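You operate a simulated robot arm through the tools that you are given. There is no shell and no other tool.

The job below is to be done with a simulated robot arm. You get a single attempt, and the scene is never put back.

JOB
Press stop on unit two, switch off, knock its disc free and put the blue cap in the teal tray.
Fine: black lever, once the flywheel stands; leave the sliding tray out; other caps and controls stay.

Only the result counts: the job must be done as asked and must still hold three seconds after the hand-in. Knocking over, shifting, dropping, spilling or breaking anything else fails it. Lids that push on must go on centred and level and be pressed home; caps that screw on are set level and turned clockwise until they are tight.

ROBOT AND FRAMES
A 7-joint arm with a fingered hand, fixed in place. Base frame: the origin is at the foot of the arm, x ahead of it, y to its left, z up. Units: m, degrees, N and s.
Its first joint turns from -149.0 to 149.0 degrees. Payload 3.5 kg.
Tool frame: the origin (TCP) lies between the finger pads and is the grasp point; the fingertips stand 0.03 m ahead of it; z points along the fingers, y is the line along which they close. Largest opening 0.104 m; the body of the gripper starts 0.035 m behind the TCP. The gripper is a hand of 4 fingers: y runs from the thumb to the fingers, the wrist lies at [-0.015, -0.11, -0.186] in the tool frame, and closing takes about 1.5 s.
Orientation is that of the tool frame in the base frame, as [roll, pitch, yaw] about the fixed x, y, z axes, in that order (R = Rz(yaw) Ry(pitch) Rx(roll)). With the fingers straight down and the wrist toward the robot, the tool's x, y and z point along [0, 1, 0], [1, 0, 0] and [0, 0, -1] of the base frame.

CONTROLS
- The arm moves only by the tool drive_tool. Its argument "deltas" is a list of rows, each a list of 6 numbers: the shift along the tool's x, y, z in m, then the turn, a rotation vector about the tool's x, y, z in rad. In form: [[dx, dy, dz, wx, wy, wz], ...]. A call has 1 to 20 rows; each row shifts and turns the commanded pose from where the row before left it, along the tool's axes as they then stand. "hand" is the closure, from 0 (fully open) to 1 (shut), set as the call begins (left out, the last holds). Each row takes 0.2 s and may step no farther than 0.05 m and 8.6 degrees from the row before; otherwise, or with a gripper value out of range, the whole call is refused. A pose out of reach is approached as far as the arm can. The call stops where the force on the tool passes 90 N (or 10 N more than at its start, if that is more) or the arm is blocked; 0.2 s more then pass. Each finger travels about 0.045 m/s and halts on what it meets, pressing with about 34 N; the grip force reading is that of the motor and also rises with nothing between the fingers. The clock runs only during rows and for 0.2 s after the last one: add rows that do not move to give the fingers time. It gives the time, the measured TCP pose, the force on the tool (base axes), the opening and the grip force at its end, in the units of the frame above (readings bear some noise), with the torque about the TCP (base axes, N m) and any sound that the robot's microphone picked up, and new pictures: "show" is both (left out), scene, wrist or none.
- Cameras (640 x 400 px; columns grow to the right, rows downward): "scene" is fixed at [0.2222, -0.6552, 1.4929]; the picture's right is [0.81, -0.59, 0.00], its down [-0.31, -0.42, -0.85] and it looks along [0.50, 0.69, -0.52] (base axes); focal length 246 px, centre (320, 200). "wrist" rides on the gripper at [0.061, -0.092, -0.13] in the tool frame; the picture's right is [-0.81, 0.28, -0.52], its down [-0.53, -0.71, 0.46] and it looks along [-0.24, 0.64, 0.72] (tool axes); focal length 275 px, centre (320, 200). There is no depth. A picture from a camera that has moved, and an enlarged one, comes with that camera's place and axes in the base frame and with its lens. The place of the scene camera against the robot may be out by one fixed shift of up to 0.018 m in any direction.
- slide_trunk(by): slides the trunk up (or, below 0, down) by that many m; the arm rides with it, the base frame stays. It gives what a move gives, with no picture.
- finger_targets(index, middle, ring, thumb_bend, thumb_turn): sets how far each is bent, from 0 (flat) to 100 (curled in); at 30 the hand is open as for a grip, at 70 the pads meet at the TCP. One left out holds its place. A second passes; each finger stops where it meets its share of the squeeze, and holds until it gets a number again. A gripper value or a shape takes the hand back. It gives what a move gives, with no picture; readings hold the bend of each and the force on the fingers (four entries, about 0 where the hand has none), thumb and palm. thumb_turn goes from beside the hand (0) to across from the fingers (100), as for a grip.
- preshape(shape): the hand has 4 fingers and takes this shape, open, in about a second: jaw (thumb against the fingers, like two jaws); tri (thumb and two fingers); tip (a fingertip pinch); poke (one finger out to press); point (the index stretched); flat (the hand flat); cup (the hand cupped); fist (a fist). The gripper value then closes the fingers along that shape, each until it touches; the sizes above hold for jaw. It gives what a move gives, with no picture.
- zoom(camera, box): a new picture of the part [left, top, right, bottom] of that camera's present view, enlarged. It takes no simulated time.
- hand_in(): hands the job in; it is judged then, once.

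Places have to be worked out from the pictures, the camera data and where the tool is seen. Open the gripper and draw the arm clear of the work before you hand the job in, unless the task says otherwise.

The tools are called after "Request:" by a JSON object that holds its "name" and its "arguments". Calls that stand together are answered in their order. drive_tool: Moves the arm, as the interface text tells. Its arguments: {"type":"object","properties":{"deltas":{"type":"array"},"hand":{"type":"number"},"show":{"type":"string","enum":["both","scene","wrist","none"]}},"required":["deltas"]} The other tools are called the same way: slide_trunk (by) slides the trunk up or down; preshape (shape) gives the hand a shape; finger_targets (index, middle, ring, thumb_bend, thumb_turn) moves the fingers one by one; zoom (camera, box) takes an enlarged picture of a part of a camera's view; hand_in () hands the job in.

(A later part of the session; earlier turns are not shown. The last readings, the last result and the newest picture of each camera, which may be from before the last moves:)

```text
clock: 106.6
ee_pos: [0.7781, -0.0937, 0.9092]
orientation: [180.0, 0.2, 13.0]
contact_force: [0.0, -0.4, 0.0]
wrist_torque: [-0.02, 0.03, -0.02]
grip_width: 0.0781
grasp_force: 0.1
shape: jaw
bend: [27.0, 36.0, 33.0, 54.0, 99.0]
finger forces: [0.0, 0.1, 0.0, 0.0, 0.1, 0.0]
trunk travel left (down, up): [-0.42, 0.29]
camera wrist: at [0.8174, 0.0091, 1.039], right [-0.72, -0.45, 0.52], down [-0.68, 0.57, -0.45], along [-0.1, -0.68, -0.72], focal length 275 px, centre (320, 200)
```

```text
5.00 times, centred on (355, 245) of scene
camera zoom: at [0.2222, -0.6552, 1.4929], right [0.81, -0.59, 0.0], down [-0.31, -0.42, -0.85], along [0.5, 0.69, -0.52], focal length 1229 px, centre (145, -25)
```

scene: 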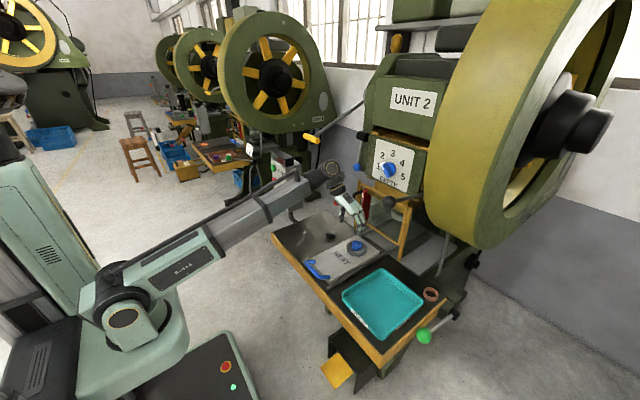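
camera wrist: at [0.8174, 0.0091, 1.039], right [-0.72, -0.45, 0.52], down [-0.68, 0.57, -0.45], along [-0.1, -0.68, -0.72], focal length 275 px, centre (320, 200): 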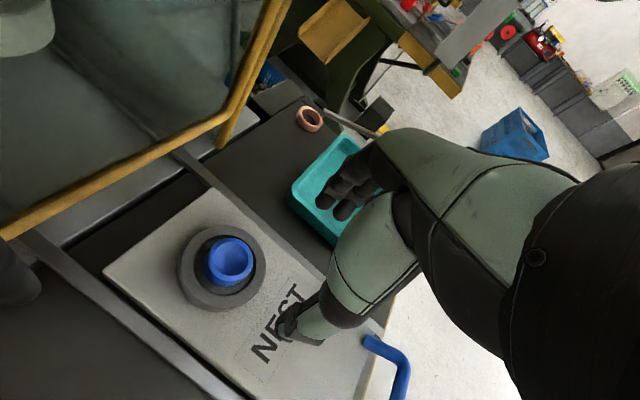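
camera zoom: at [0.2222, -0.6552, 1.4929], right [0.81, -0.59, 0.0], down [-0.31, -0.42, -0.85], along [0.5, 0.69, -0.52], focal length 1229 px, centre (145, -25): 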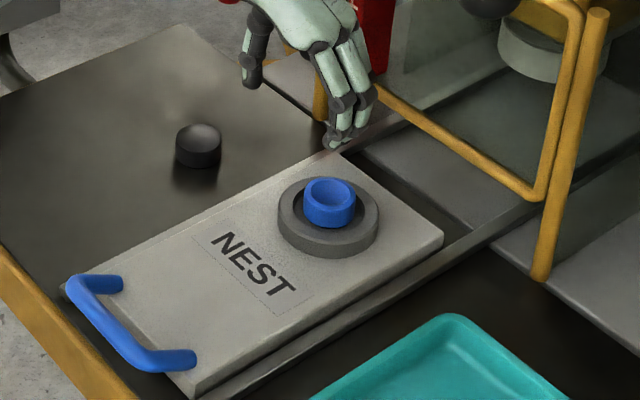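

Cap centre is at (0.814, −0.098). Move over it and descend part-way.

Request:
{"name": "drive_tool", "arguments": {"deltas": [[0.0344, 0.012, 0, 0, 0, 0], [0, 0, 0.03, 0, 0, 0], [0, 0, 0.025, 0, 0, 0], [0, 0, 0, 0, 0, 0]], "show": "both"}}

Request:
{"name": "zoom", "arguments": {"camera": "wrist", "box": [200, 140, 420, 340]}}

Request:
{"name": "zoom", "arguments": {"camera": "scene", "box": [325, 205, 395, 261]}}

```text
clock: 107.6
ee_pos: [0.8128, -0.0971, 0.8532]
orientation: [-179.9, 0.3, 13.0]
contact_force: [0.9, -0.3, 0.2]
wrist_torque: [-0.02, -0.04, -0.01]
grip_width: 0.0779
grasp_force: 0.0
shape: jaw
bend: [27.0, 36.0, 33.0, 54.0, 99.0]
finger forces: [0.0, 0.0, 0.1, 0.0, 0.1, 0.0]
trunk travel left (down, up): [-0.42, 0.29]
camera wrist: at [0.8527, 0.0046, 0.9837], right [-0.72, -0.45, 0.52], down [-0.68, 0.57, -0.45], along [-0.1, -0.68, -0.72], focal length 275 px, centre (320, 200)
```

scene: 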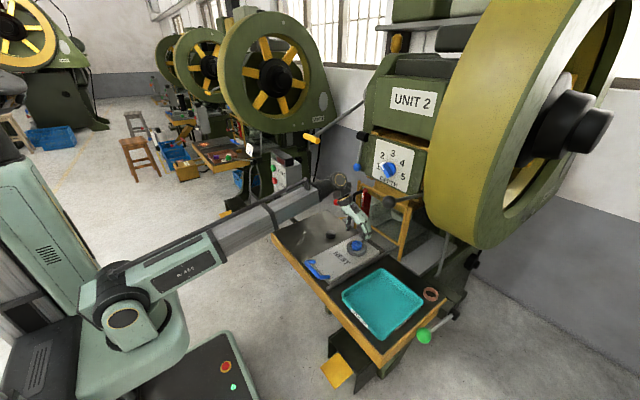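
wrist: 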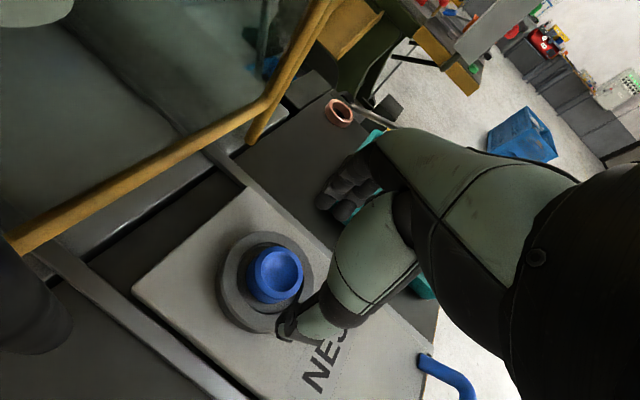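

```text
2.00 times, centred on (310, 240) of wrist
camera zoom: at [0.8527, 0.0046, 0.9837], right [-0.72, -0.45, 0.52], down [-0.68, 0.57, -0.45], along [-0.1, -0.68, -0.72], focal length 551 px, centre (340, 120)
```

zoom: 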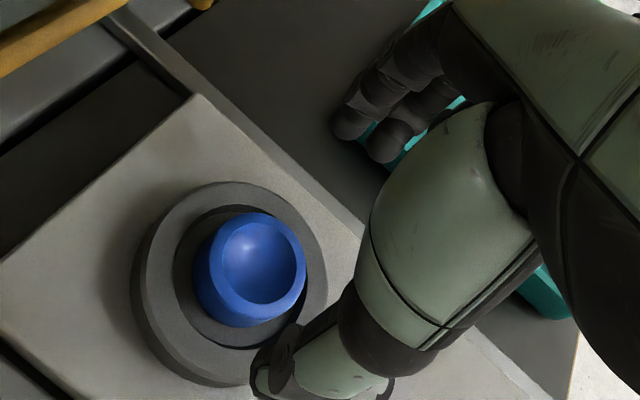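

```text
7.14 times, centred on (360, 233) of scene
camera zoom: at [0.2222, -0.6552, 1.4929], right [0.81, -0.59, 0.0], down [-0.31, -0.42, -0.85], along [0.5, 0.69, -0.52], focal length 1756 px, centre (34, -36)
```

zoom: 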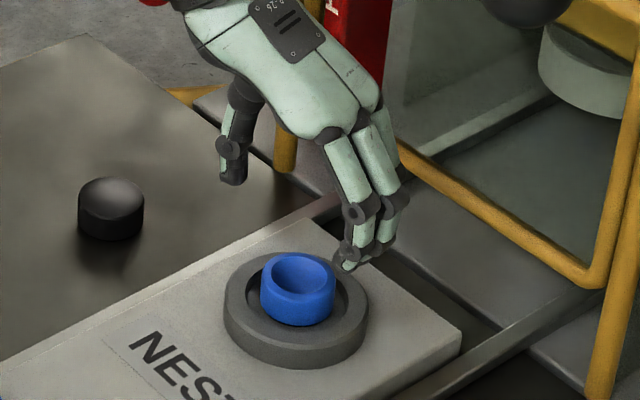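

Aligned within ~3 mm. Descend so the fingertips are just above the nest ring (TCP z≈0.803).

Request:
{"name": "drive_tool", "arguments": {"deltas": [[0.003, 0, 0.02, 0, 0, 0], [0, 0, 0.02, 0, 0, 0], [0, 0, 0.01, 0, 0, 0], [0, 0, 0, 0, 0, 0]], "show": "both"}}

Request:
{"name": "zoom", "arguments": {"camera": "wrist", "box": [200, 140, 420, 340]}}

Request:
{"name": "zoom", "arguments": {"camera": "scene", "box": [325, 205, 395, 261]}}

```text
clock: 108.6
ee_pos: [0.8174, -0.0979, 0.8044]
orientation: [180.0, 0.4, 13.1]
contact_force: [-0.1, 0.1, 0.3]
wrist_torque: [0.02, -0.01, -0.02]
grip_width: 0.0779
grasp_force: 0.1
shape: jaw
bend: [27.0, 36.0, 33.0, 54.0, 99.0]
finger forces: [0.0, 0.0, 0.0, 0.0, 0.0, 0.1]
trunk travel left (down, up): [-0.42, 0.29]
camera wrist: at [0.8559, 0.0054, 0.9342], right [-0.72, -0.45, 0.52], down [-0.68, 0.57, -0.45], along [-0.1, -0.68, -0.72], focal length 275 px, centre (320, 200)
```

scene: 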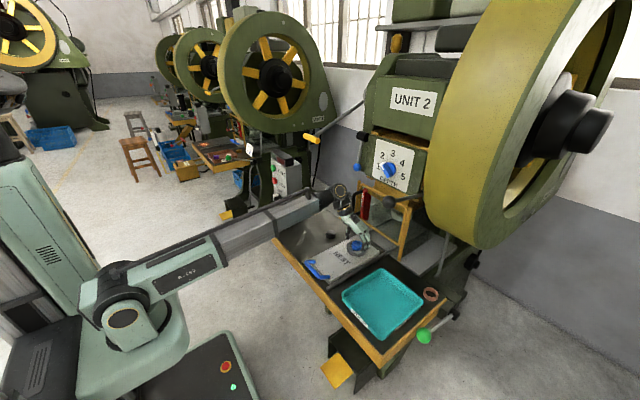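
wrist: 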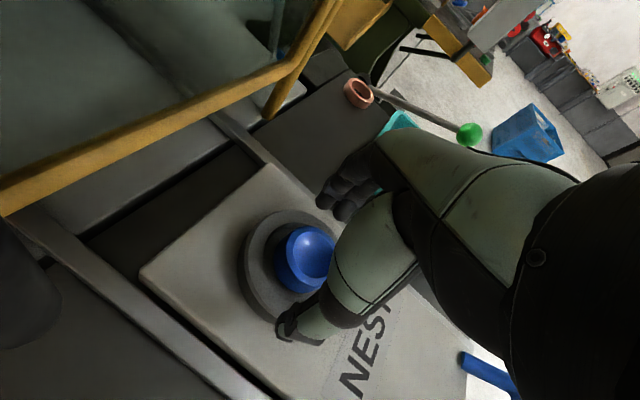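

```text
2.00 times, centred on (310, 240) of wrist
camera zoom: at [0.8559, 0.0054, 0.9342], right [-0.72, -0.45, 0.52], down [-0.68, 0.57, -0.45], along [-0.1, -0.68, -0.72], focal length 551 px, centre (340, 120)
```

zoom: 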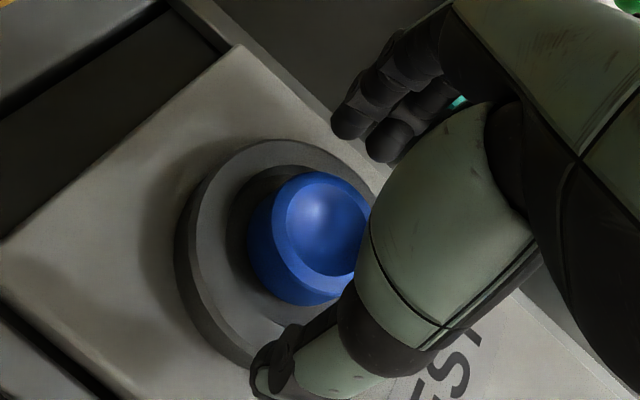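

```text
7.14 times, centred on (360, 233) of scene
camera zoom: at [0.2222, -0.6552, 1.4929], right [0.81, -0.59, 0.0], down [-0.31, -0.42, -0.85], along [0.5, 0.69, -0.52], focal length 1756 px, centre (34, -36)
```

zoom: 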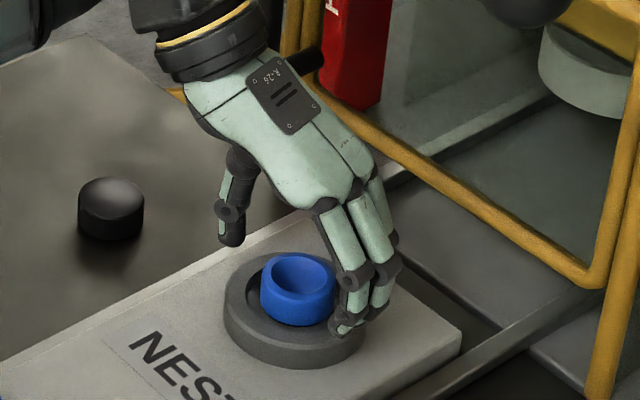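

The cap is centred between thumb and fingers. Shift 3 mm and close to grip it.

Request:
{"name": "drive_tool", "arguments": {"deltas": [[0.003, -0.002, 0, 0, 0, 0], [0, 0, 0, 0, 0, 0], [0, 0, 0, 0, 0, 0], [0, 0, 0, 0, 0, 0], [0, 0, 0, 0, 0, 0], [0, 0, 0, 0, 0, 0], [0, 0, 0, 0, 0, 0]], "hand": 0.8, "show": "both"}}

Request:
{"name": "zoom", "arguments": {"camera": "wrist", "box": [200, 140, 420, 340]}}

Request:
{"name": "zoom", "arguments": {"camera": "scene", "box": [325, 205, 395, 261]}}

```text
clock: 110.2
ee_pos: [0.8174, -0.0946, 0.8064]
orientation: [179.9, 0.0, 12.9]
contact_force: [2.1, 0.4, 26.3]
wrist_torque: [-0.1, -0.1, 0.02]
grip_width: 0.0294
grasp_force: 34.1
shape: jaw
bend: [74.0, 53.0, 60.0, 76.0, 100.0]
finger forces: [27.6, 13.6, 0.0, 0.0, 39.6, 0.1]
trunk travel left (down, up): [-0.42, 0.29]
camera wrist: at [0.8569, 0.0082, 0.9369], right [-0.73, -0.45, 0.52], down [-0.68, 0.57, -0.45], along [-0.09, -0.68, -0.72], focal length 275 px, centre (320, 200)
```

scene: 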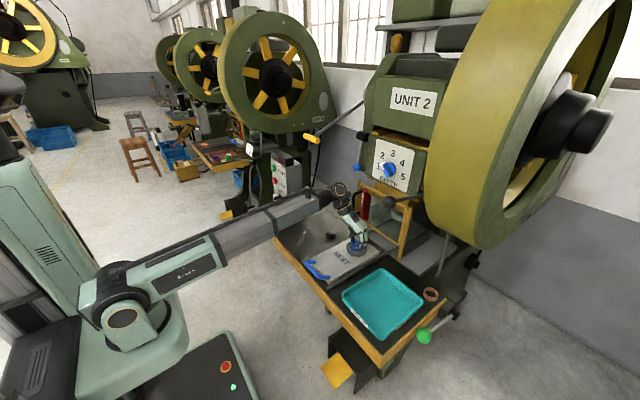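
wrist: 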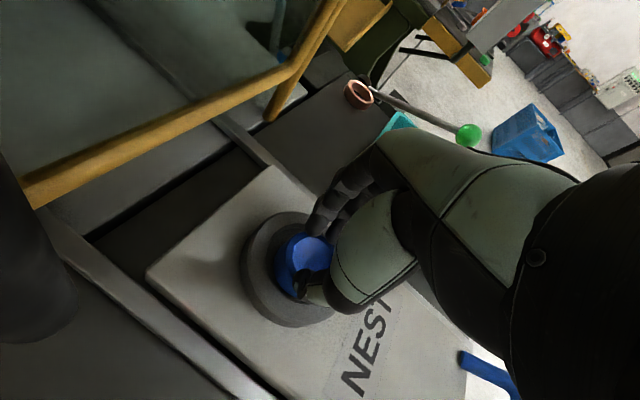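

```text
2.00 times, centred on (310, 240) of wrist
camera zoom: at [0.8569, 0.0082, 0.9369], right [-0.73, -0.45, 0.52], down [-0.68, 0.57, -0.45], along [-0.09, -0.68, -0.72], focal length 551 px, centre (340, 120)
```

zoom: 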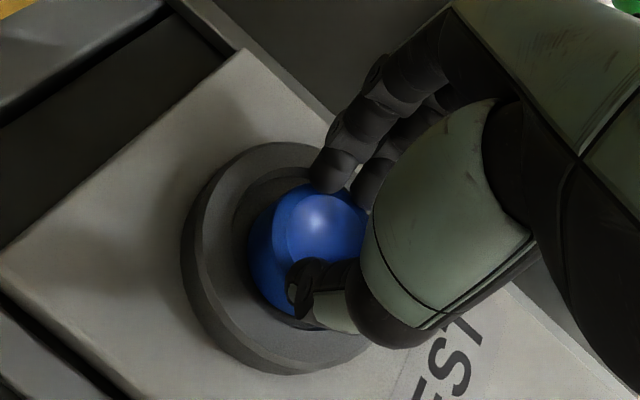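

```text
7.14 times, centred on (360, 233) of scene
camera zoom: at [0.2222, -0.6552, 1.4929], right [0.81, -0.59, 0.0], down [-0.31, -0.42, -0.85], along [0.5, 0.69, -0.52], focal length 1756 px, centre (34, -36)
```

zoom: 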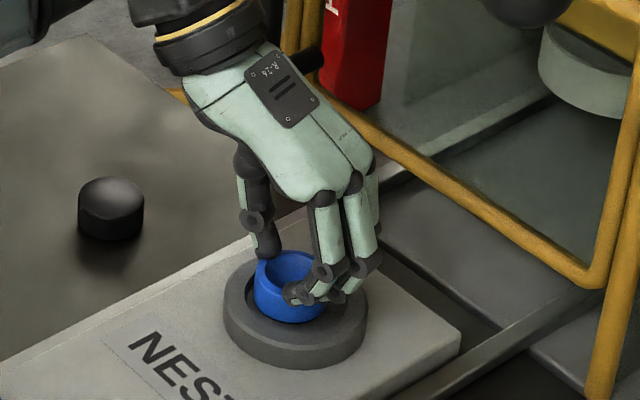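

The fingertips rode up onto the cap's rim (contact +26 N, width only 29 mm), so the grip is too high. Re-open and look again.

Request:
{"name": "drive_tool", "arguments": {"deltas": [[0, 0, 0, 0, 0, 0], [0, 0, 0, 0, 0, 0], [0, 0, 0, 0, 0, 0], [0, 0, 0, 0, 0, 0], [0, 0, 0, 0, 0, 0]], "hand": 0.3, "show": "wrist"}}

Request:
{"name": "zoom", "arguments": {"camera": "wrist", "box": [220, 180, 380, 320]}}

Request:
{"name": "zoom", "arguments": {"camera": "scene", "box": [340, 220, 380, 256]}}

```text
clock: 111.4
ee_pos: [0.818, -0.0944, 0.8041]
orientation: [-179.9, 0.4, 13.0]
contact_force: [0.1, -0.6, 0.2]
wrist_torque: [-0.02, 0.01, -0.01]
grip_width: 0.0723
grasp_force: 0.1
shape: jaw
bend: [27.0, 37.0, 34.0, 58.0, 99.0]
finger forces: [0.1, 0.0, 0.0, 0.0, 0.0, 0.1]
trunk travel left (down, up): [-0.42, 0.29]
camera wrist: at [0.858, 0.0079, 0.9344], right [-0.72, -0.45, 0.52], down [-0.68, 0.57, -0.45], along [-0.1, -0.68, -0.72], focal length 275 px, centre (320, 200)
```

wrist: 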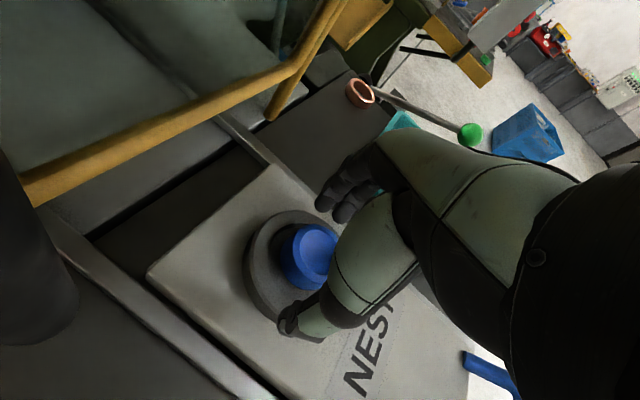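

```text
2.86 times, centred on (300, 250) of wrist
camera zoom: at [0.858, 0.0079, 0.9344], right [-0.72, -0.45, 0.52], down [-0.68, 0.57, -0.45], along [-0.1, -0.68, -0.72], focal length 786 px, centre (377, 57)
```

zoom: 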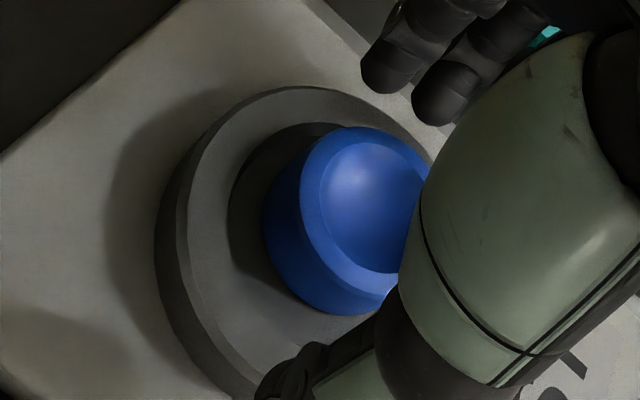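

```text
11.11 times, centred on (360, 238) of scene
camera zoom: at [0.2222, -0.6552, 1.4929], right [0.81, -0.59, 0.0], down [-0.31, -0.42, -0.85], along [0.5, 0.69, -0.52], focal length 2732 px, centre (-124, -222)
```

zoom: 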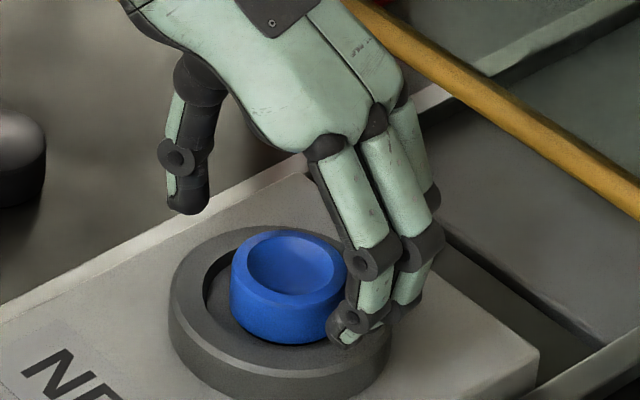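

The cap is still upright in the nest. The middle/ring fingertips seem to bottom out on the ring first; a thumb–index fingertip pinch should allow going lower. Raise 6 cm and look at the "tip" shape.

Request:
{"name": "drive_tool", "arguments": {"deltas": [[0, 0, -0.03, 0, 0, 0], [0, 0, -0.03, 0, 0, 0]], "show": "none"}}

Request:
{"name": "preshape", "arguments": {"shape": "tip"}}

Request:
{"name": "drive_tool", "arguments": {"deltas": [[0, 0, 0, 0, 0, 0]], "show": "wrist"}}

Request:
{"name": "zoom", "arguments": {"camera": "wrist", "box": [220, 140, 400, 340]}}

Request:
{"name": "zoom", "arguments": {"camera": "scene", "box": [335, 205, 385, 250]}}

```text
clock: 112.0
ee_pos: [0.8184, -0.0941, 0.8647]
orientation: [179.9, 0.3, 13.1]
contact_force: [0.6, -0.2, 0.2]
wrist_torque: [0.02, 0.0, -0.02]
grip_width: 0.0726
grasp_force: 0.1
shape: jaw
bend: [27.0, 37.0, 34.0, 58.0, 99.0]
finger forces: [0.0, 0.1, 0.1, 0.0, 0.0, 0.1]
trunk travel left (down, up): [-0.42, 0.29]
```

```text
clock: 112.9
ee_pos: [0.8195, -0.0943, 0.8647]
orientation: [179.9, 0.4, 13.0]
contact_force: [0.3, 0.1, -0.1]
wrist_torque: [0.0, 0.0, 0.0]
grip_width: 0.104
grasp_force: 0.0
shape: tip
bend: [30.0, 98.0, 99.0, 30.0, 98.0]
finger forces: [0.0, 0.0, 0.1, 0.1, 0.0, 0.1]
trunk travel left (down, up): [-0.42, 0.29]
```

```text
clock: 113.3
ee_pos: [0.8193, -0.0945, 0.8639]
orientation: [-180.0, 0.3, 12.9]
contact_force: [0.1, -0.3, -0.2]
wrist_torque: [-0.01, -0.02, 0.03]
grip_width: 0.104
grasp_force: 0.1
shape: tip
bend: [30.0, 98.0, 99.0, 30.0, 98.0]
finger forces: [0.0, 0.0, 0.0, 0.0, 0.0, 0.0]
trunk travel left (down, up): [-0.42, 0.29]
camera wrist: at [0.8583, 0.0082, 0.9947], right [-0.72, -0.45, 0.52], down [-0.68, 0.57, -0.45], along [-0.1, -0.68, -0.72], focal length 275 px, centre (320, 200)
```

wrist: 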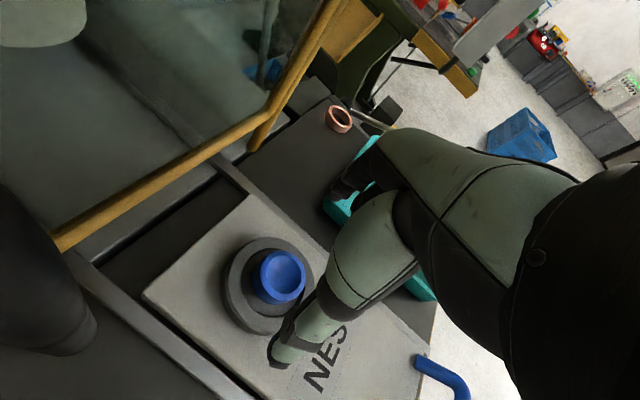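

```text
2.00 times, centred on (310, 240) of wrist
camera zoom: at [0.8583, 0.0082, 0.9947], right [-0.72, -0.45, 0.52], down [-0.68, 0.57, -0.45], along [-0.1, -0.68, -0.72], focal length 551 px, centre (340, 120)
```

zoom: 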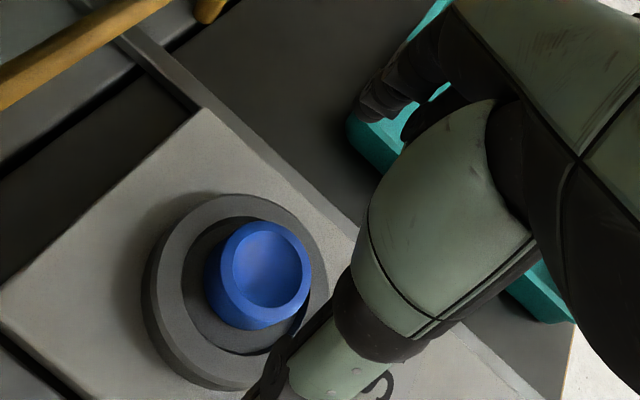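

```text
8.89 times, centred on (360, 228) of scene
camera zoom: at [0.2222, -0.6552, 1.4929], right [0.81, -0.59, 0.0], down [-0.31, -0.42, -0.85], along [0.5, 0.69, -0.52], focal length 2186 px, centre (-36, -44)
```

zoom: 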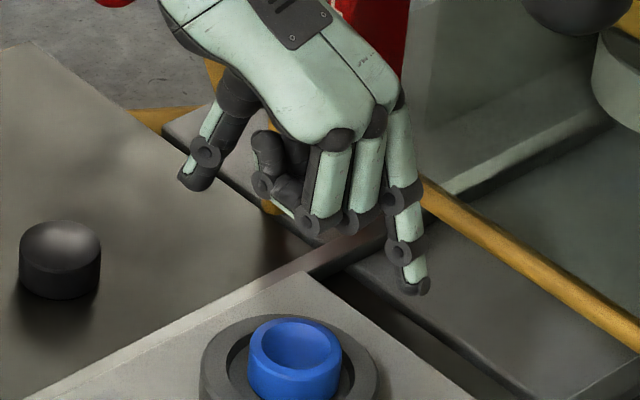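

The tip pinch has the index reaching ~4 cm below the curled fingers. Tilting the hand ~15° levels thumb and index tips. I'll partly close, tilt, and move to just above the cap.

Request:
{"name": "drive_tool", "arguments": {"deltas": [[0, 0, 0, -0.13, 0, 0], [0, 0, 0, -0.13, 0, 0], [-0.0035, -0.0111, 0.0219, 0, 0, 0], [0, 0, 0, 0, 0, 0], [0, 0, 0, 0, 0, 0]], "hand": 0.2, "show": "both"}}

Request:
{"name": "zoom", "arguments": {"camera": "wrist", "box": [200, 140, 400, 340]}}

Request:
{"name": "zoom", "arguments": {"camera": "scene", "box": [335, 210, 385, 255]}}

```text
clock: 114.5
ee_pos: [0.8136, -0.0892, 0.8412]
orientation: [165.1, 0.3, 13.0]
contact_force: [-0.2, 0.6, -0.1]
wrist_torque: [0.04, -0.01, 0.02]
grip_width: 0.0832
grasp_force: 0.0
shape: tip
bend: [28.0, 98.0, 99.0, 49.0, 99.0]
finger forces: [0.0, 0.0, 0.1, 0.0, 0.1, 0.0]
trunk travel left (down, up): [-0.42, 0.29]
camera wrist: at [0.846, 0.0425, 0.9427], right [-0.76, -0.31, 0.57], down [-0.65, 0.44, -0.62], along [-0.06, -0.84, -0.53], focal length 275 px, centre (320, 200)
```

scene: 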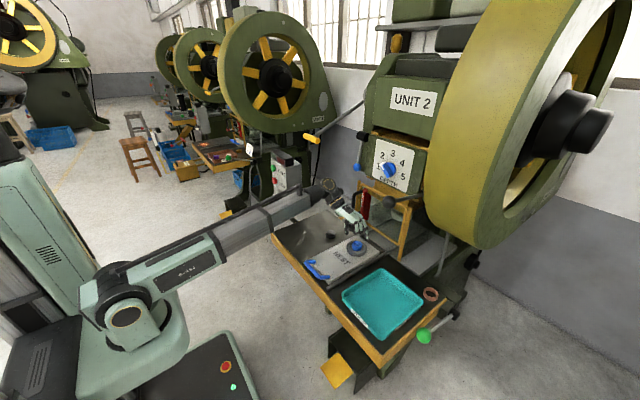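
wrist: 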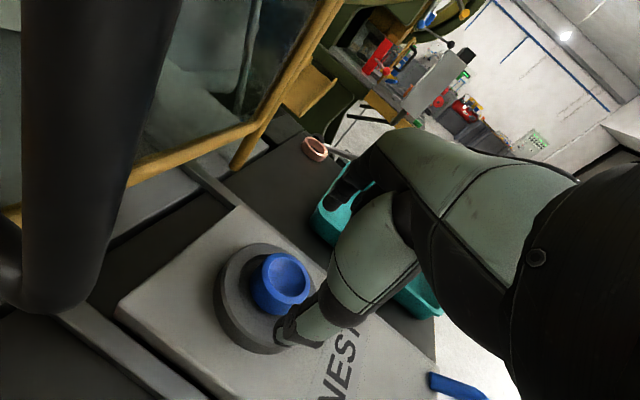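

```text
2.00 times, centred on (300, 240) of wrist
camera zoom: at [0.846, 0.0425, 0.9427], right [-0.76, -0.31, 0.57], down [-0.65, 0.44, -0.62], along [-0.06, -0.84, -0.53], focal length 551 px, centre (360, 120)
```

zoom: 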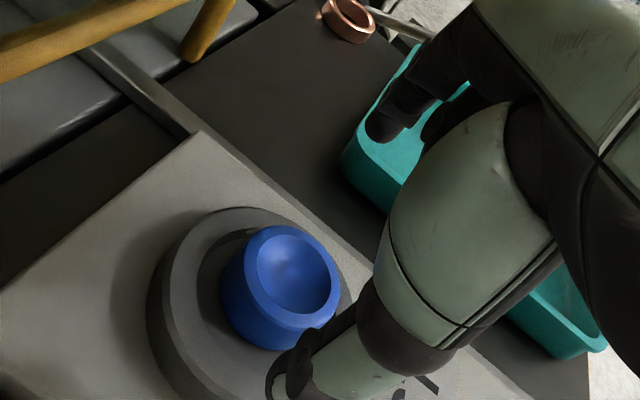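

```text
8.89 times, centred on (360, 232) of scene
camera zoom: at [0.2222, -0.6552, 1.4929], right [0.81, -0.59, 0.0], down [-0.31, -0.42, -0.85], along [0.5, 0.69, -0.52], focal length 2186 px, centre (-36, -89)
```

zoom: 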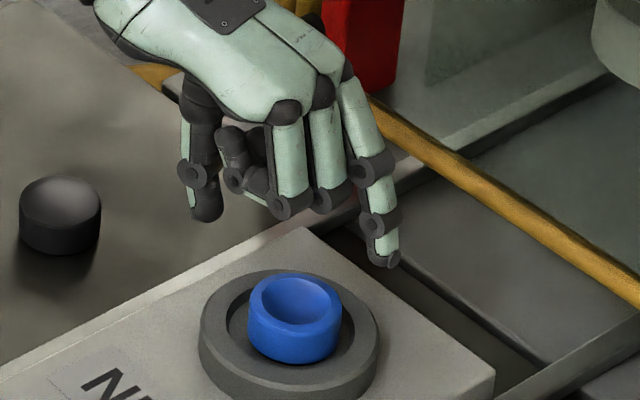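

Thumb and index tips are now level and centred over the cap. Descend 4 cm straight down.

Request:
{"name": "drive_tool", "arguments": {"deltas": [[0, -0.0045, 0.0168, 0, 0, 0], [0, -0.0036, 0.0135, 0, 0, 0], [0, -0.0025, 0.0093, 0, 0, 0], [0, 0, 0, 0, 0, 0]], "show": "both"}}

Request:
{"name": "zoom", "arguments": {"camera": "wrist", "box": [200, 140, 400, 340]}}

Request:
{"name": "zoom", "arguments": {"camera": "scene", "box": [335, 215, 385, 260]}}

```text
clock: 115.5
ee_pos: [0.813, -0.0894, 0.7987]
orientation: [165.0, 0.3, 13.0]
contact_force: [0.5, -0.2, 0.3]
wrist_torque: [-0.01, -0.02, -0.01]
grip_width: 0.0833
grasp_force: 0.1
shape: tip
bend: [28.0, 98.0, 99.0, 49.0, 99.0]
finger forces: [0.0, 0.0, 0.1, 0.1, 0.0, 0.0]
trunk travel left (down, up): [-0.42, 0.29]
camera wrist: at [0.8462, 0.0424, 0.9015], right [-0.76, -0.31, 0.57], down [-0.65, 0.44, -0.62], along [-0.06, -0.84, -0.53], focal length 275 px, centre (320, 200)
```

scene: 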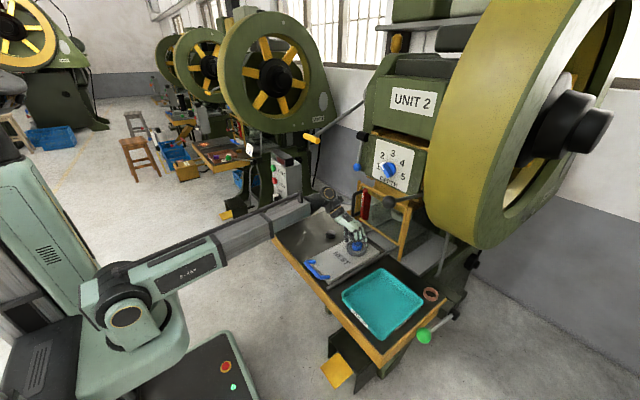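
wrist: 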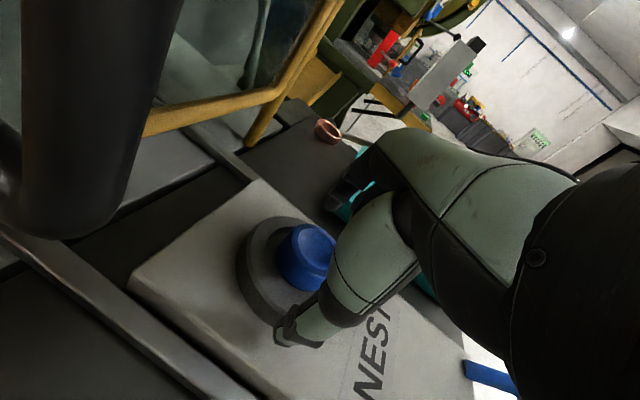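

```text
2.00 times, centred on (300, 240) of wrist
camera zoom: at [0.8462, 0.0424, 0.9015], right [-0.76, -0.31, 0.57], down [-0.65, 0.44, -0.62], along [-0.06, -0.84, -0.53], focal length 551 px, centre (360, 120)
```

zoom: 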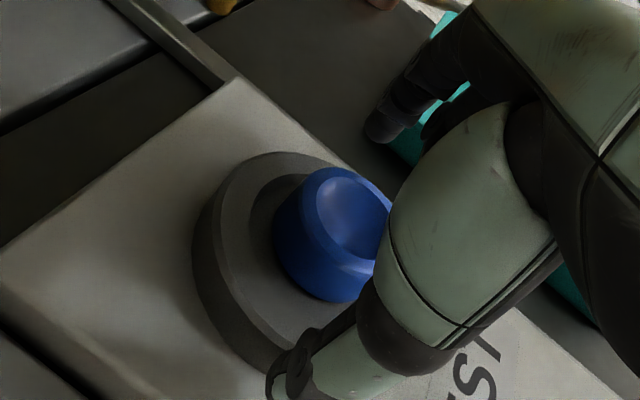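

```text
8.89 times, centred on (360, 238) of scene
camera zoom: at [0.2222, -0.6552, 1.4929], right [0.81, -0.59, 0.0], down [-0.31, -0.42, -0.85], along [0.5, 0.69, -0.52], focal length 2186 px, centre (-36, -133)
```

zoom: 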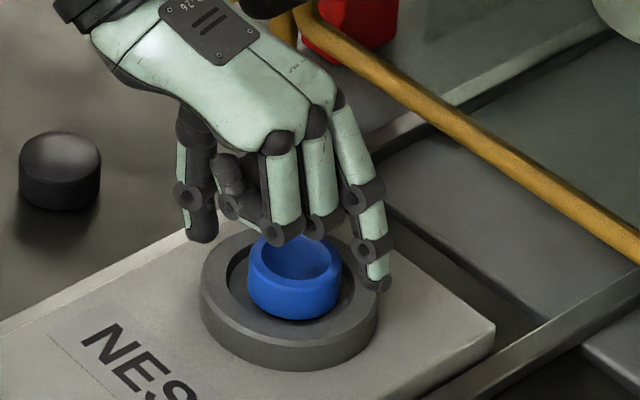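

Thumb and index flank the cap. Close the pinch.

Request:
{"name": "drive_tool", "arguments": {"deltas": [[0, 0, 0, 0, 0, 0], [0, 0, 0, 0, 0, 0], [0, 0, 0, 0, 0, 0], [0, 0, 0, 0, 0, 0], [0, 0, 0, 0, 0, 0], [0, 0, 0, 0, 0, 0], [0, 0, 0, 0, 0, 0]], "hand": 0.7, "show": "both"}}

Request:
{"name": "zoom", "arguments": {"camera": "wrist", "box": [200, 140, 400, 340]}}

Request:
{"name": "zoom", "arguments": {"camera": "scene", "box": [335, 215, 385, 260]}}

```text
clock: 117.1
ee_pos: [0.8134, -0.0891, 0.8003]
orientation: [165.0, 0.2, 13.0]
contact_force: [0.0, 11.2, 13.0]
wrist_torque: [0.73, 0.08, -0.08]
grip_width: 0.042
grasp_force: 0.1
shape: tip
bend: [73.0, 98.0, 99.0, 67.0, 100.0]
finger forces: [2.1, 0.0, 0.1, 0.1, 17.7, 0.0]
trunk travel left (down, up): [-0.42, 0.29]
camera wrist: at [0.8455, 0.0433, 0.9028], right [-0.76, -0.31, 0.57], down [-0.65, 0.44, -0.62], along [-0.06, -0.84, -0.53], focal length 275 px, centre (320, 200)
```

scene: 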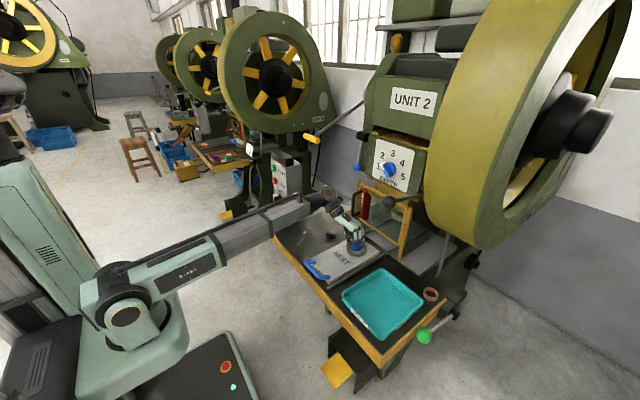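
wrist: 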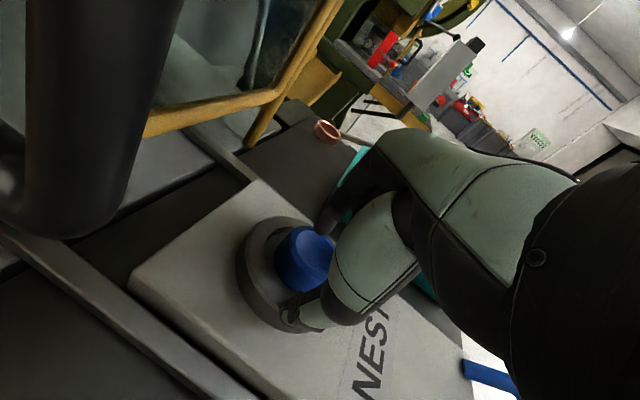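

```text
2.00 times, centred on (300, 240) of wrist
camera zoom: at [0.8455, 0.0433, 0.9028], right [-0.76, -0.31, 0.57], down [-0.65, 0.44, -0.62], along [-0.06, -0.84, -0.53], focal length 551 px, centre (360, 120)
```

zoom: 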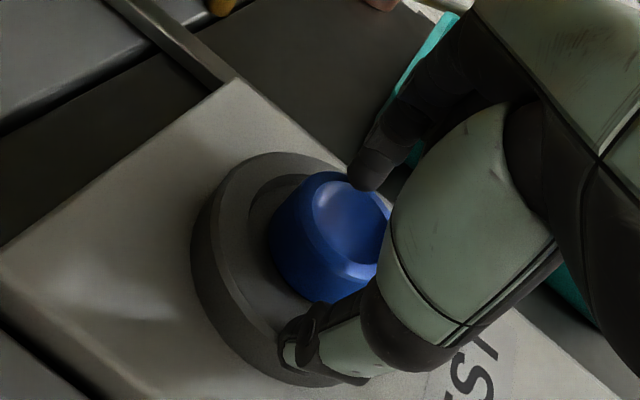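

```text
8.89 times, centred on (360, 238) of scene
camera zoom: at [0.2222, -0.6552, 1.4929], right [0.81, -0.59, 0.0], down [-0.31, -0.42, -0.85], along [0.5, 0.69, -0.52], focal length 2186 px, centre (-36, -133)
```

zoom: 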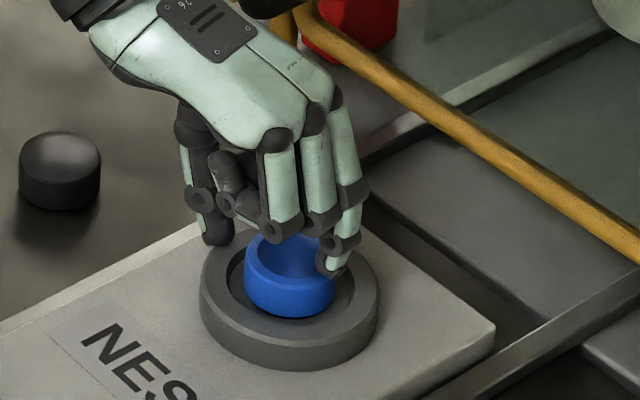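

The thumb tip is blocked by the outer wall of the nest ring (ring top is higher than I assumed, ≈0.773). Re-open, raise 7 mm, and pinch again.

Request:
{"name": "drive_tool", "arguments": {"deltas": [[0, 0, 0, 0, 0, 0], [0, 0, 0, 0, 0, 0], [0, 0, 0, 0, 0, 0], [0, 0.0019, -0.007, 0, 0, 0], [0, 0, 0, 0, 0, 0]], "hand": 0.2, "show": "none"}}

Request:
{"name": "drive_tool", "arguments": {"deltas": [[0, 0, 0, 0, 0, 0], [0, 0, 0, 0, 0, 0], [0, 0, 0, 0, 0, 0], [0, 0, 0, 0, 0, 0], [0, 0, 0, 0, 0, 0], [0, 0, 0, 0, 0, 0], [0, 0, 0, 0, 0, 0]], "hand": 0.75, "show": "both"}}

Request:
{"name": "zoom", "arguments": {"camera": "wrist", "box": [200, 140, 400, 340]}}

Request:
{"name": "zoom", "arguments": {"camera": "scene", "box": [335, 215, 385, 260]}}

```text
clock: 118.3
ee_pos: [0.8139, -0.0897, 0.8072]
orientation: [165.2, 0.3, 13.0]
contact_force: [0.1, -0.3, -0.8]
wrist_torque: [0.01, -0.02, -0.01]
grip_width: 0.0831
grasp_force: 0.1
shape: tip
bend: [28.0, 98.0, 99.0, 50.0, 99.0]
finger forces: [0.1, 0.1, 0.1, 0.0, 0.0, 0.1]
trunk travel left (down, up): [-0.42, 0.29]
```

```text
clock: 119.9
ee_pos: [0.8142, -0.088, 0.8073]
orientation: [165.0, 0.4, 13.0]
contact_force: [0.5, -0.9, -0.2]
wrist_torque: [0.0, 0.03, 0.02]
grip_width: 0.0265
grasp_force: 0.1
shape: tip
bend: [73.0, 98.0, 99.0, 74.0, 100.0]
finger forces: [0.0, 0.0, 0.0, 0.0, 0.0, 0.0]
trunk travel left (down, up): [-0.42, 0.29]
camera wrist: at [0.8464, 0.0424, 0.9089], right [-0.76, -0.31, 0.57], down [-0.65, 0.44, -0.62], along [-0.06, -0.84, -0.53], focal length 275 px, centre (320, 200)
```

scene: 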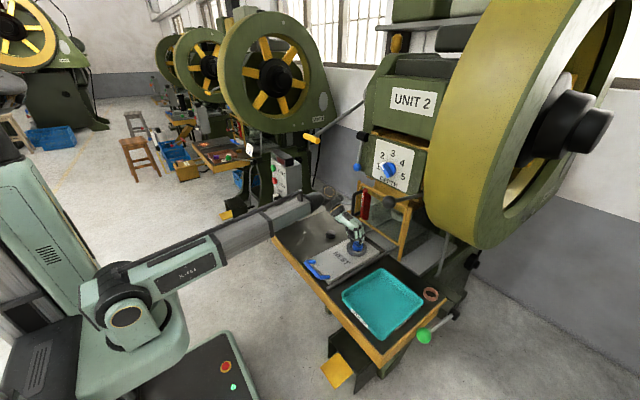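
wrist: 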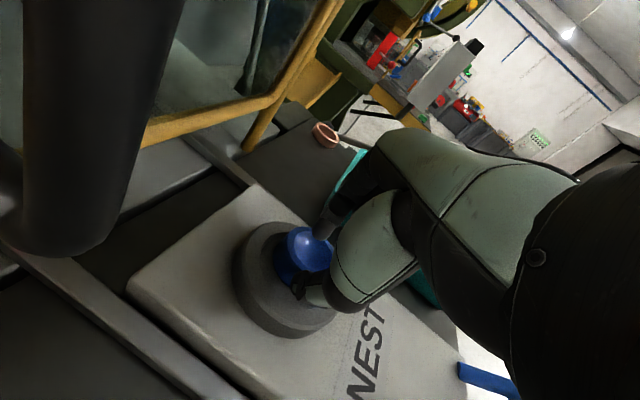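

```text
2.00 times, centred on (300, 240) of wrist
camera zoom: at [0.8464, 0.0424, 0.9089], right [-0.76, -0.31, 0.57], down [-0.65, 0.44, -0.62], along [-0.06, -0.84, -0.53], focal length 551 px, centre (360, 120)
```

zoom: 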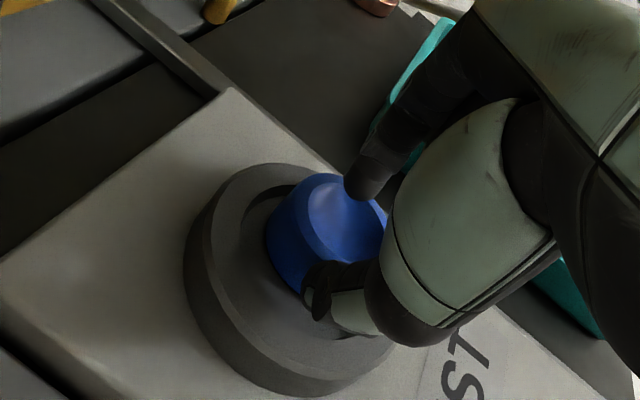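

```text
8.89 times, centred on (360, 238) of scene
camera zoom: at [0.2222, -0.6552, 1.4929], right [0.81, -0.59, 0.0], down [-0.31, -0.42, -0.85], along [0.5, 0.69, -0.52], focal length 2186 px, centre (-36, -133)
```

zoom: 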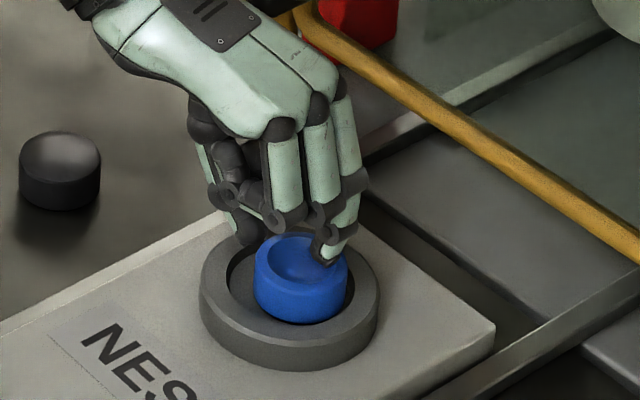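

No contact at all this time – the pinch closes above the rim because the tips rise as they curl. Better: a three-point "tri" grasp, pre-closed to just over the cap's diameter before descending. Raise and prepare that.

Request:
{"name": "drive_tool", "arguments": {"deltas": [[0, 0, 0, 0, 0, 0], [0, 0, 0, 0, 0, 0], [0, 0, 0, 0, 0, 0], [0, 0.0078, -0.029, 0, 0, 0], [0, 0.0078, -0.029, 0, 0, 0]], "hand": 0.2, "show": "none"}}

Request:
{"name": "preshape", "arguments": {"shape": "tri"}}

Request:
{"name": "drive_tool", "arguments": {"deltas": [[0, 0, 0, 0, 0, 0], [0, 0, 0, 0, 0, 0], [0, 0, 0, 0, 0, 0], [0, 0, 0, 0, 0, 0], [0, 0, 0, 0, 0, 0]], "hand": 0.42, "show": "both"}}

Request:
{"name": "zoom", "arguments": {"camera": "wrist", "box": [200, 140, 400, 340]}}

Request:
{"name": "zoom", "arguments": {"camera": "scene", "box": [335, 205, 385, 250]}}

```text
clock: 121.1
ee_pos: [0.8148, -0.091, 0.8674]
orientation: [165.2, 0.3, 13.0]
contact_force: [0.7, 0.2, -0.5]
wrist_torque: [0.01, -0.01, -0.02]
grip_width: 0.0828
grasp_force: 0.1
shape: tip
bend: [28.0, 98.0, 99.0, 50.0, 99.0]
finger forces: [0.1, 0.0, 0.0, 0.0, 0.0, 0.1]
trunk travel left (down, up): [-0.42, 0.29]
```

```text
clock: 122.0
ee_pos: [0.8142, -0.0899, 0.8668]
orientation: [165.1, 0.3, 13.0]
contact_force: [-0.9, -0.4, -1.6]
wrist_torque: [0.01, 0.03, 0.01]
grip_width: 0.1041
grasp_force: 0.0
shape: tri
bend: [30.0, 30.0, 99.0, 30.0, 98.0]
finger forces: [0.1, 0.0, 0.1, 0.1, 0.0, 0.0]
trunk travel left (down, up): [-0.42, 0.29]
```

```text
clock: 123.2
ee_pos: [0.8139, -0.0913, 0.8677]
orientation: [165.1, 0.2, 13.1]
contact_force: [1.1, -0.5, -0.1]
wrist_torque: [0.03, 0.02, -0.01]
grip_width: 0.0608
grasp_force: 0.0
shape: tri
bend: [74.0, 41.0, 99.0, 65.0, 100.0]
finger forces: [0.0, 0.1, 0.0, 0.0, 0.0, 0.0]
trunk travel left (down, up): [-0.42, 0.29]
camera wrist: at [0.8464, 0.042, 0.969], right [-0.76, -0.31, 0.57], down [-0.65, 0.44, -0.62], along [-0.06, -0.84, -0.53], focal length 275 px, centre (320, 200)
```

scene: 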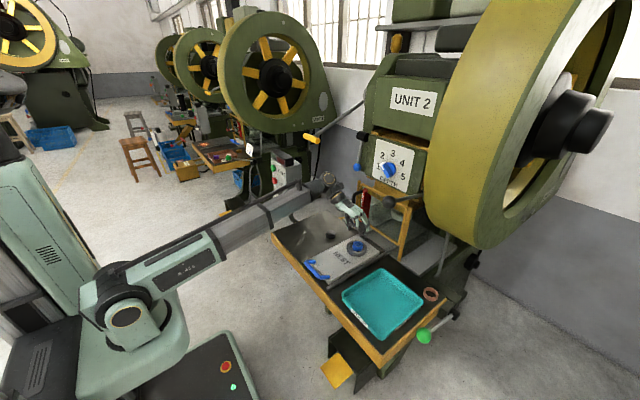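
wrist: 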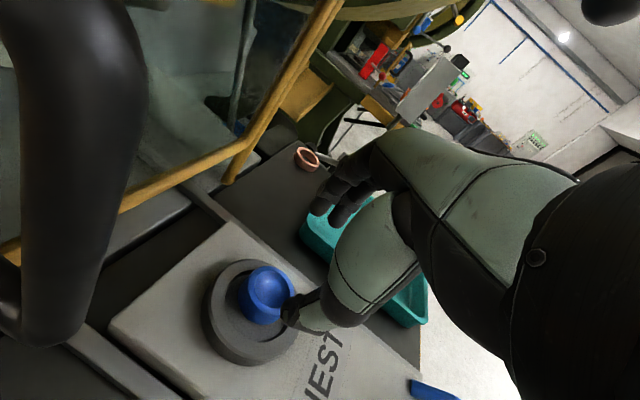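

```text
2.00 times, centred on (300, 240) of wrist
camera zoom: at [0.8464, 0.042, 0.969], right [-0.76, -0.31, 0.57], down [-0.65, 0.44, -0.62], along [-0.06, -0.84, -0.53], focal length 551 px, centre (360, 120)
```

zoom: 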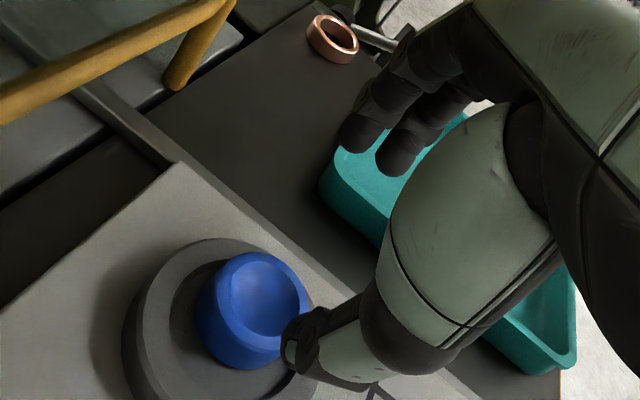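

```text
8.89 times, centred on (360, 228) of scene
camera zoom: at [0.2222, -0.6552, 1.4929], right [0.81, -0.59, 0.0], down [-0.31, -0.42, -0.85], along [0.5, 0.69, -0.52], focal length 2186 px, centre (-36, -44)
```

zoom: 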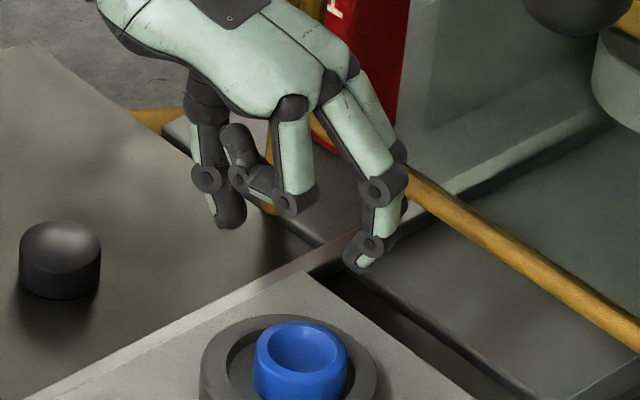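

I'll reduce the tilt to ~7° so that thumb and finger tips are level, then descend carefully with the pre-closed three-finger grasp.

Request:
{"name": "drive_tool", "arguments": {"deltas": [[0, 0, 0, 0.14, 0, 0], [0.0011, -0.0011, 0.0225, 0, 0, 0], [0, -0.001, 0.0225, 0, 0, 0], [0, 0, 0, 0, 0, 0]], "show": "both"}}

Request:
{"name": "zoom", "arguments": {"camera": "wrist", "box": [200, 140, 400, 340]}}

Request:
{"name": "zoom", "arguments": {"camera": "scene", "box": [335, 212, 385, 257]}}

```text
clock: 124.2
ee_pos: [0.8165, -0.0943, 0.8219]
orientation: [173.2, 0.3, 13.0]
contact_force: [0.3, 0.1, 0.1]
wrist_torque: [0.04, -0.01, 0.0]
grip_width: 0.0608
grasp_force: 0.0
shape: tri
bend: [74.0, 41.0, 99.0, 66.0, 100.0]
finger forces: [0.1, 0.2, 0.1, 0.0, 0.0, 0.0]
trunk travel left (down, up): [-0.42, 0.29]
camera wrist: at [0.8517, 0.0231, 0.9401], right [-0.74, -0.39, 0.55], down [-0.67, 0.52, -0.53], along [-0.08, -0.76, -0.64], focal length 275 px, centre (320, 200)
```

scene: 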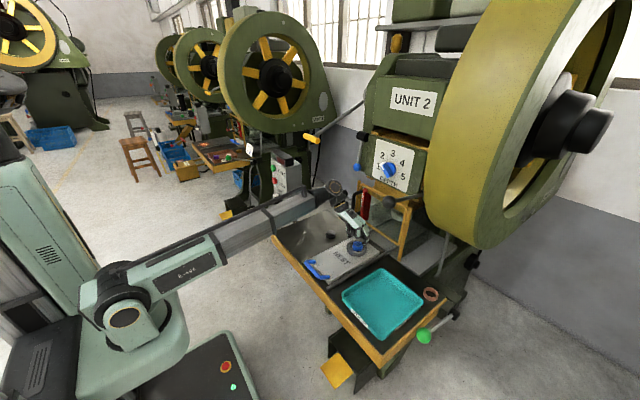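
wrist: 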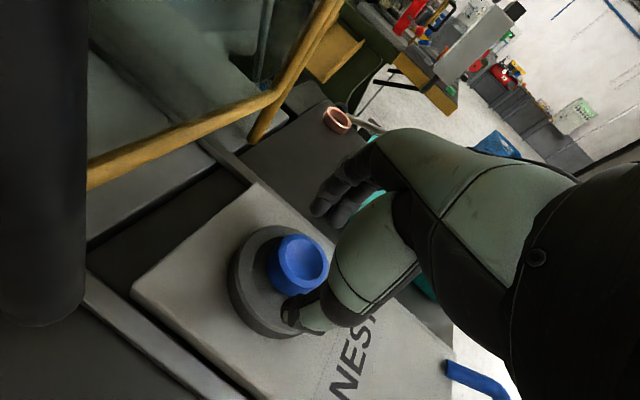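

```text
2.00 times, centred on (300, 240) of wrist
camera zoom: at [0.8517, 0.0231, 0.9401], right [-0.74, -0.39, 0.55], down [-0.67, 0.52, -0.53], along [-0.08, -0.76, -0.64], focal length 551 px, centre (360, 120)
```

zoom: 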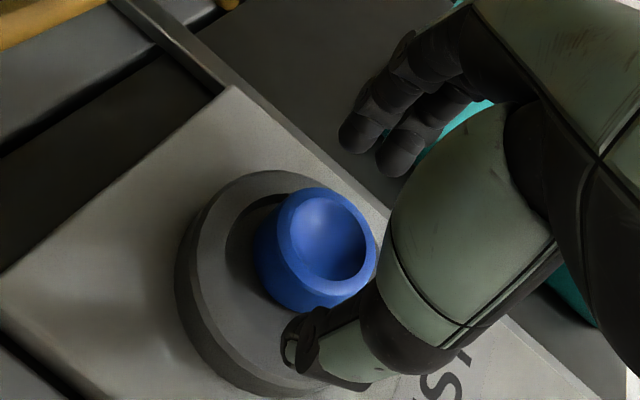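

```text
8.89 times, centred on (360, 234) of scene
camera zoom: at [0.2222, -0.6552, 1.4929], right [0.81, -0.59, 0.0], down [-0.31, -0.42, -0.85], along [0.5, 0.69, -0.52], focal length 2186 px, centre (-36, -107)
```

zoom: 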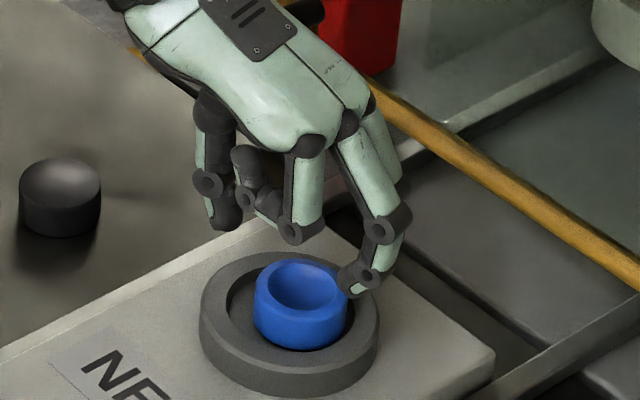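

The middle fingertip is just beside the rim. Descend in 4 mm steps checking for contact.

Request:
{"name": "drive_tool", "arguments": {"deltas": [[0, -0.0005, 0.004, 0, 0, 0], [0, -0.0005, 0.004, 0, 0, 0], [0, -0.0005, 0.004, 0, 0, 0]], "show": "none"}}

Request:
{"name": "drive_tool", "arguments": {"deltas": [[0, -0.0005, 0.004, 0, 0, 0]], "show": "wrist"}}

Request:
{"name": "zoom", "arguments": {"camera": "wrist", "box": [200, 140, 400, 340]}}

Request:
{"name": "zoom", "arguments": {"camera": "scene", "box": [335, 212, 385, 257]}}

```text
clock: 125.0
ee_pos: [0.8153, -0.093, 0.8109]
orientation: [173.2, 0.4, 13.1]
contact_force: [-0.8, 0.3, 0.3]
wrist_torque: [0.0, -0.01, 0.02]
grip_width: 0.0611
grasp_force: 0.0
shape: tri
bend: [74.0, 41.0, 99.0, 66.0, 100.0]
finger forces: [0.0, 0.1, 0.0, 0.1, 0.0, 0.0]
trunk travel left (down, up): [-0.42, 0.29]
```

```text
clock: 125.4
ee_pos: [0.8163, -0.0932, 0.8064]
orientation: [173.2, 0.3, 13.0]
contact_force: [0.0, 0.3, 0.2]
wrist_torque: [-0.01, -0.01, 0.02]
grip_width: 0.0608
grasp_force: 0.0
shape: tri
bend: [74.0, 41.0, 99.0, 66.0, 100.0]
finger forces: [0.0, 0.0, 0.0, 0.0, 0.0, 0.0]
trunk travel left (down, up): [-0.42, 0.29]
camera wrist: at [0.852, 0.0237, 0.9241], right [-0.74, -0.39, 0.55], down [-0.67, 0.52, -0.53], along [-0.08, -0.76, -0.64], focal length 275 px, centre (320, 200)
```

wrist: 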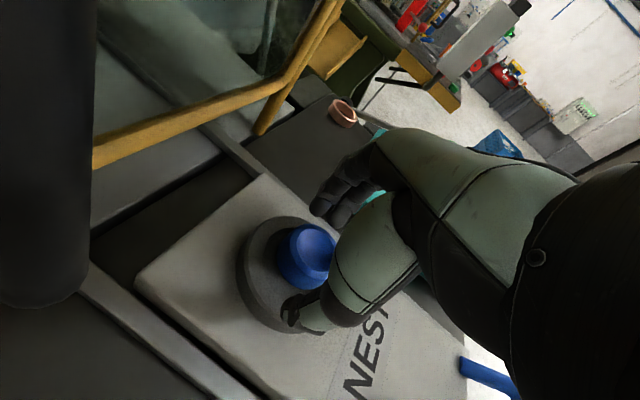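

```text
2.00 times, centred on (300, 240) of wrist
camera zoom: at [0.852, 0.0237, 0.9241], right [-0.74, -0.39, 0.55], down [-0.67, 0.52, -0.53], along [-0.08, -0.76, -0.64], focal length 551 px, centre (360, 120)
```

zoom: 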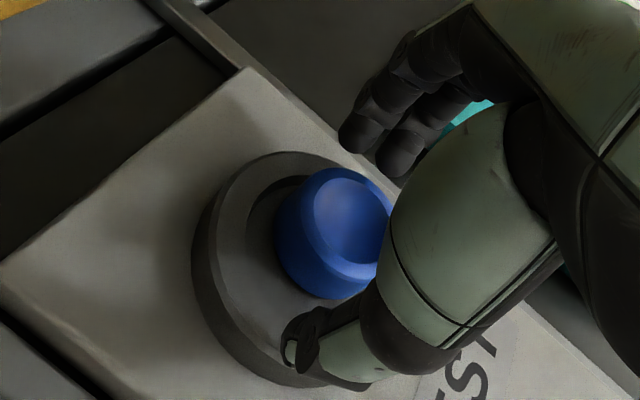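

```text
8.89 times, centred on (360, 234) of scene
camera zoom: at [0.2222, -0.6552, 1.4929], right [0.81, -0.59, 0.0], down [-0.31, -0.42, -0.85], along [0.5, 0.69, -0.52], focal length 2186 px, centre (-36, -107)
```

zoom: 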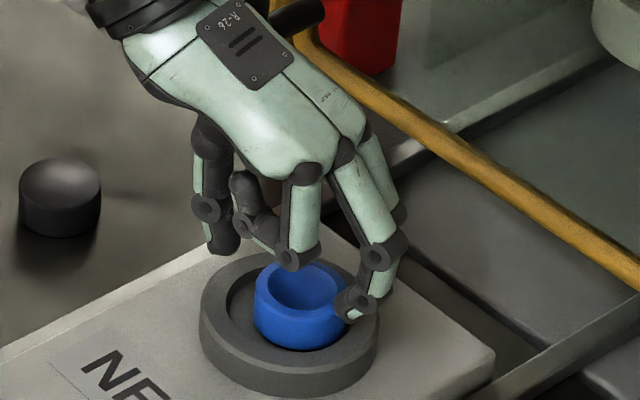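

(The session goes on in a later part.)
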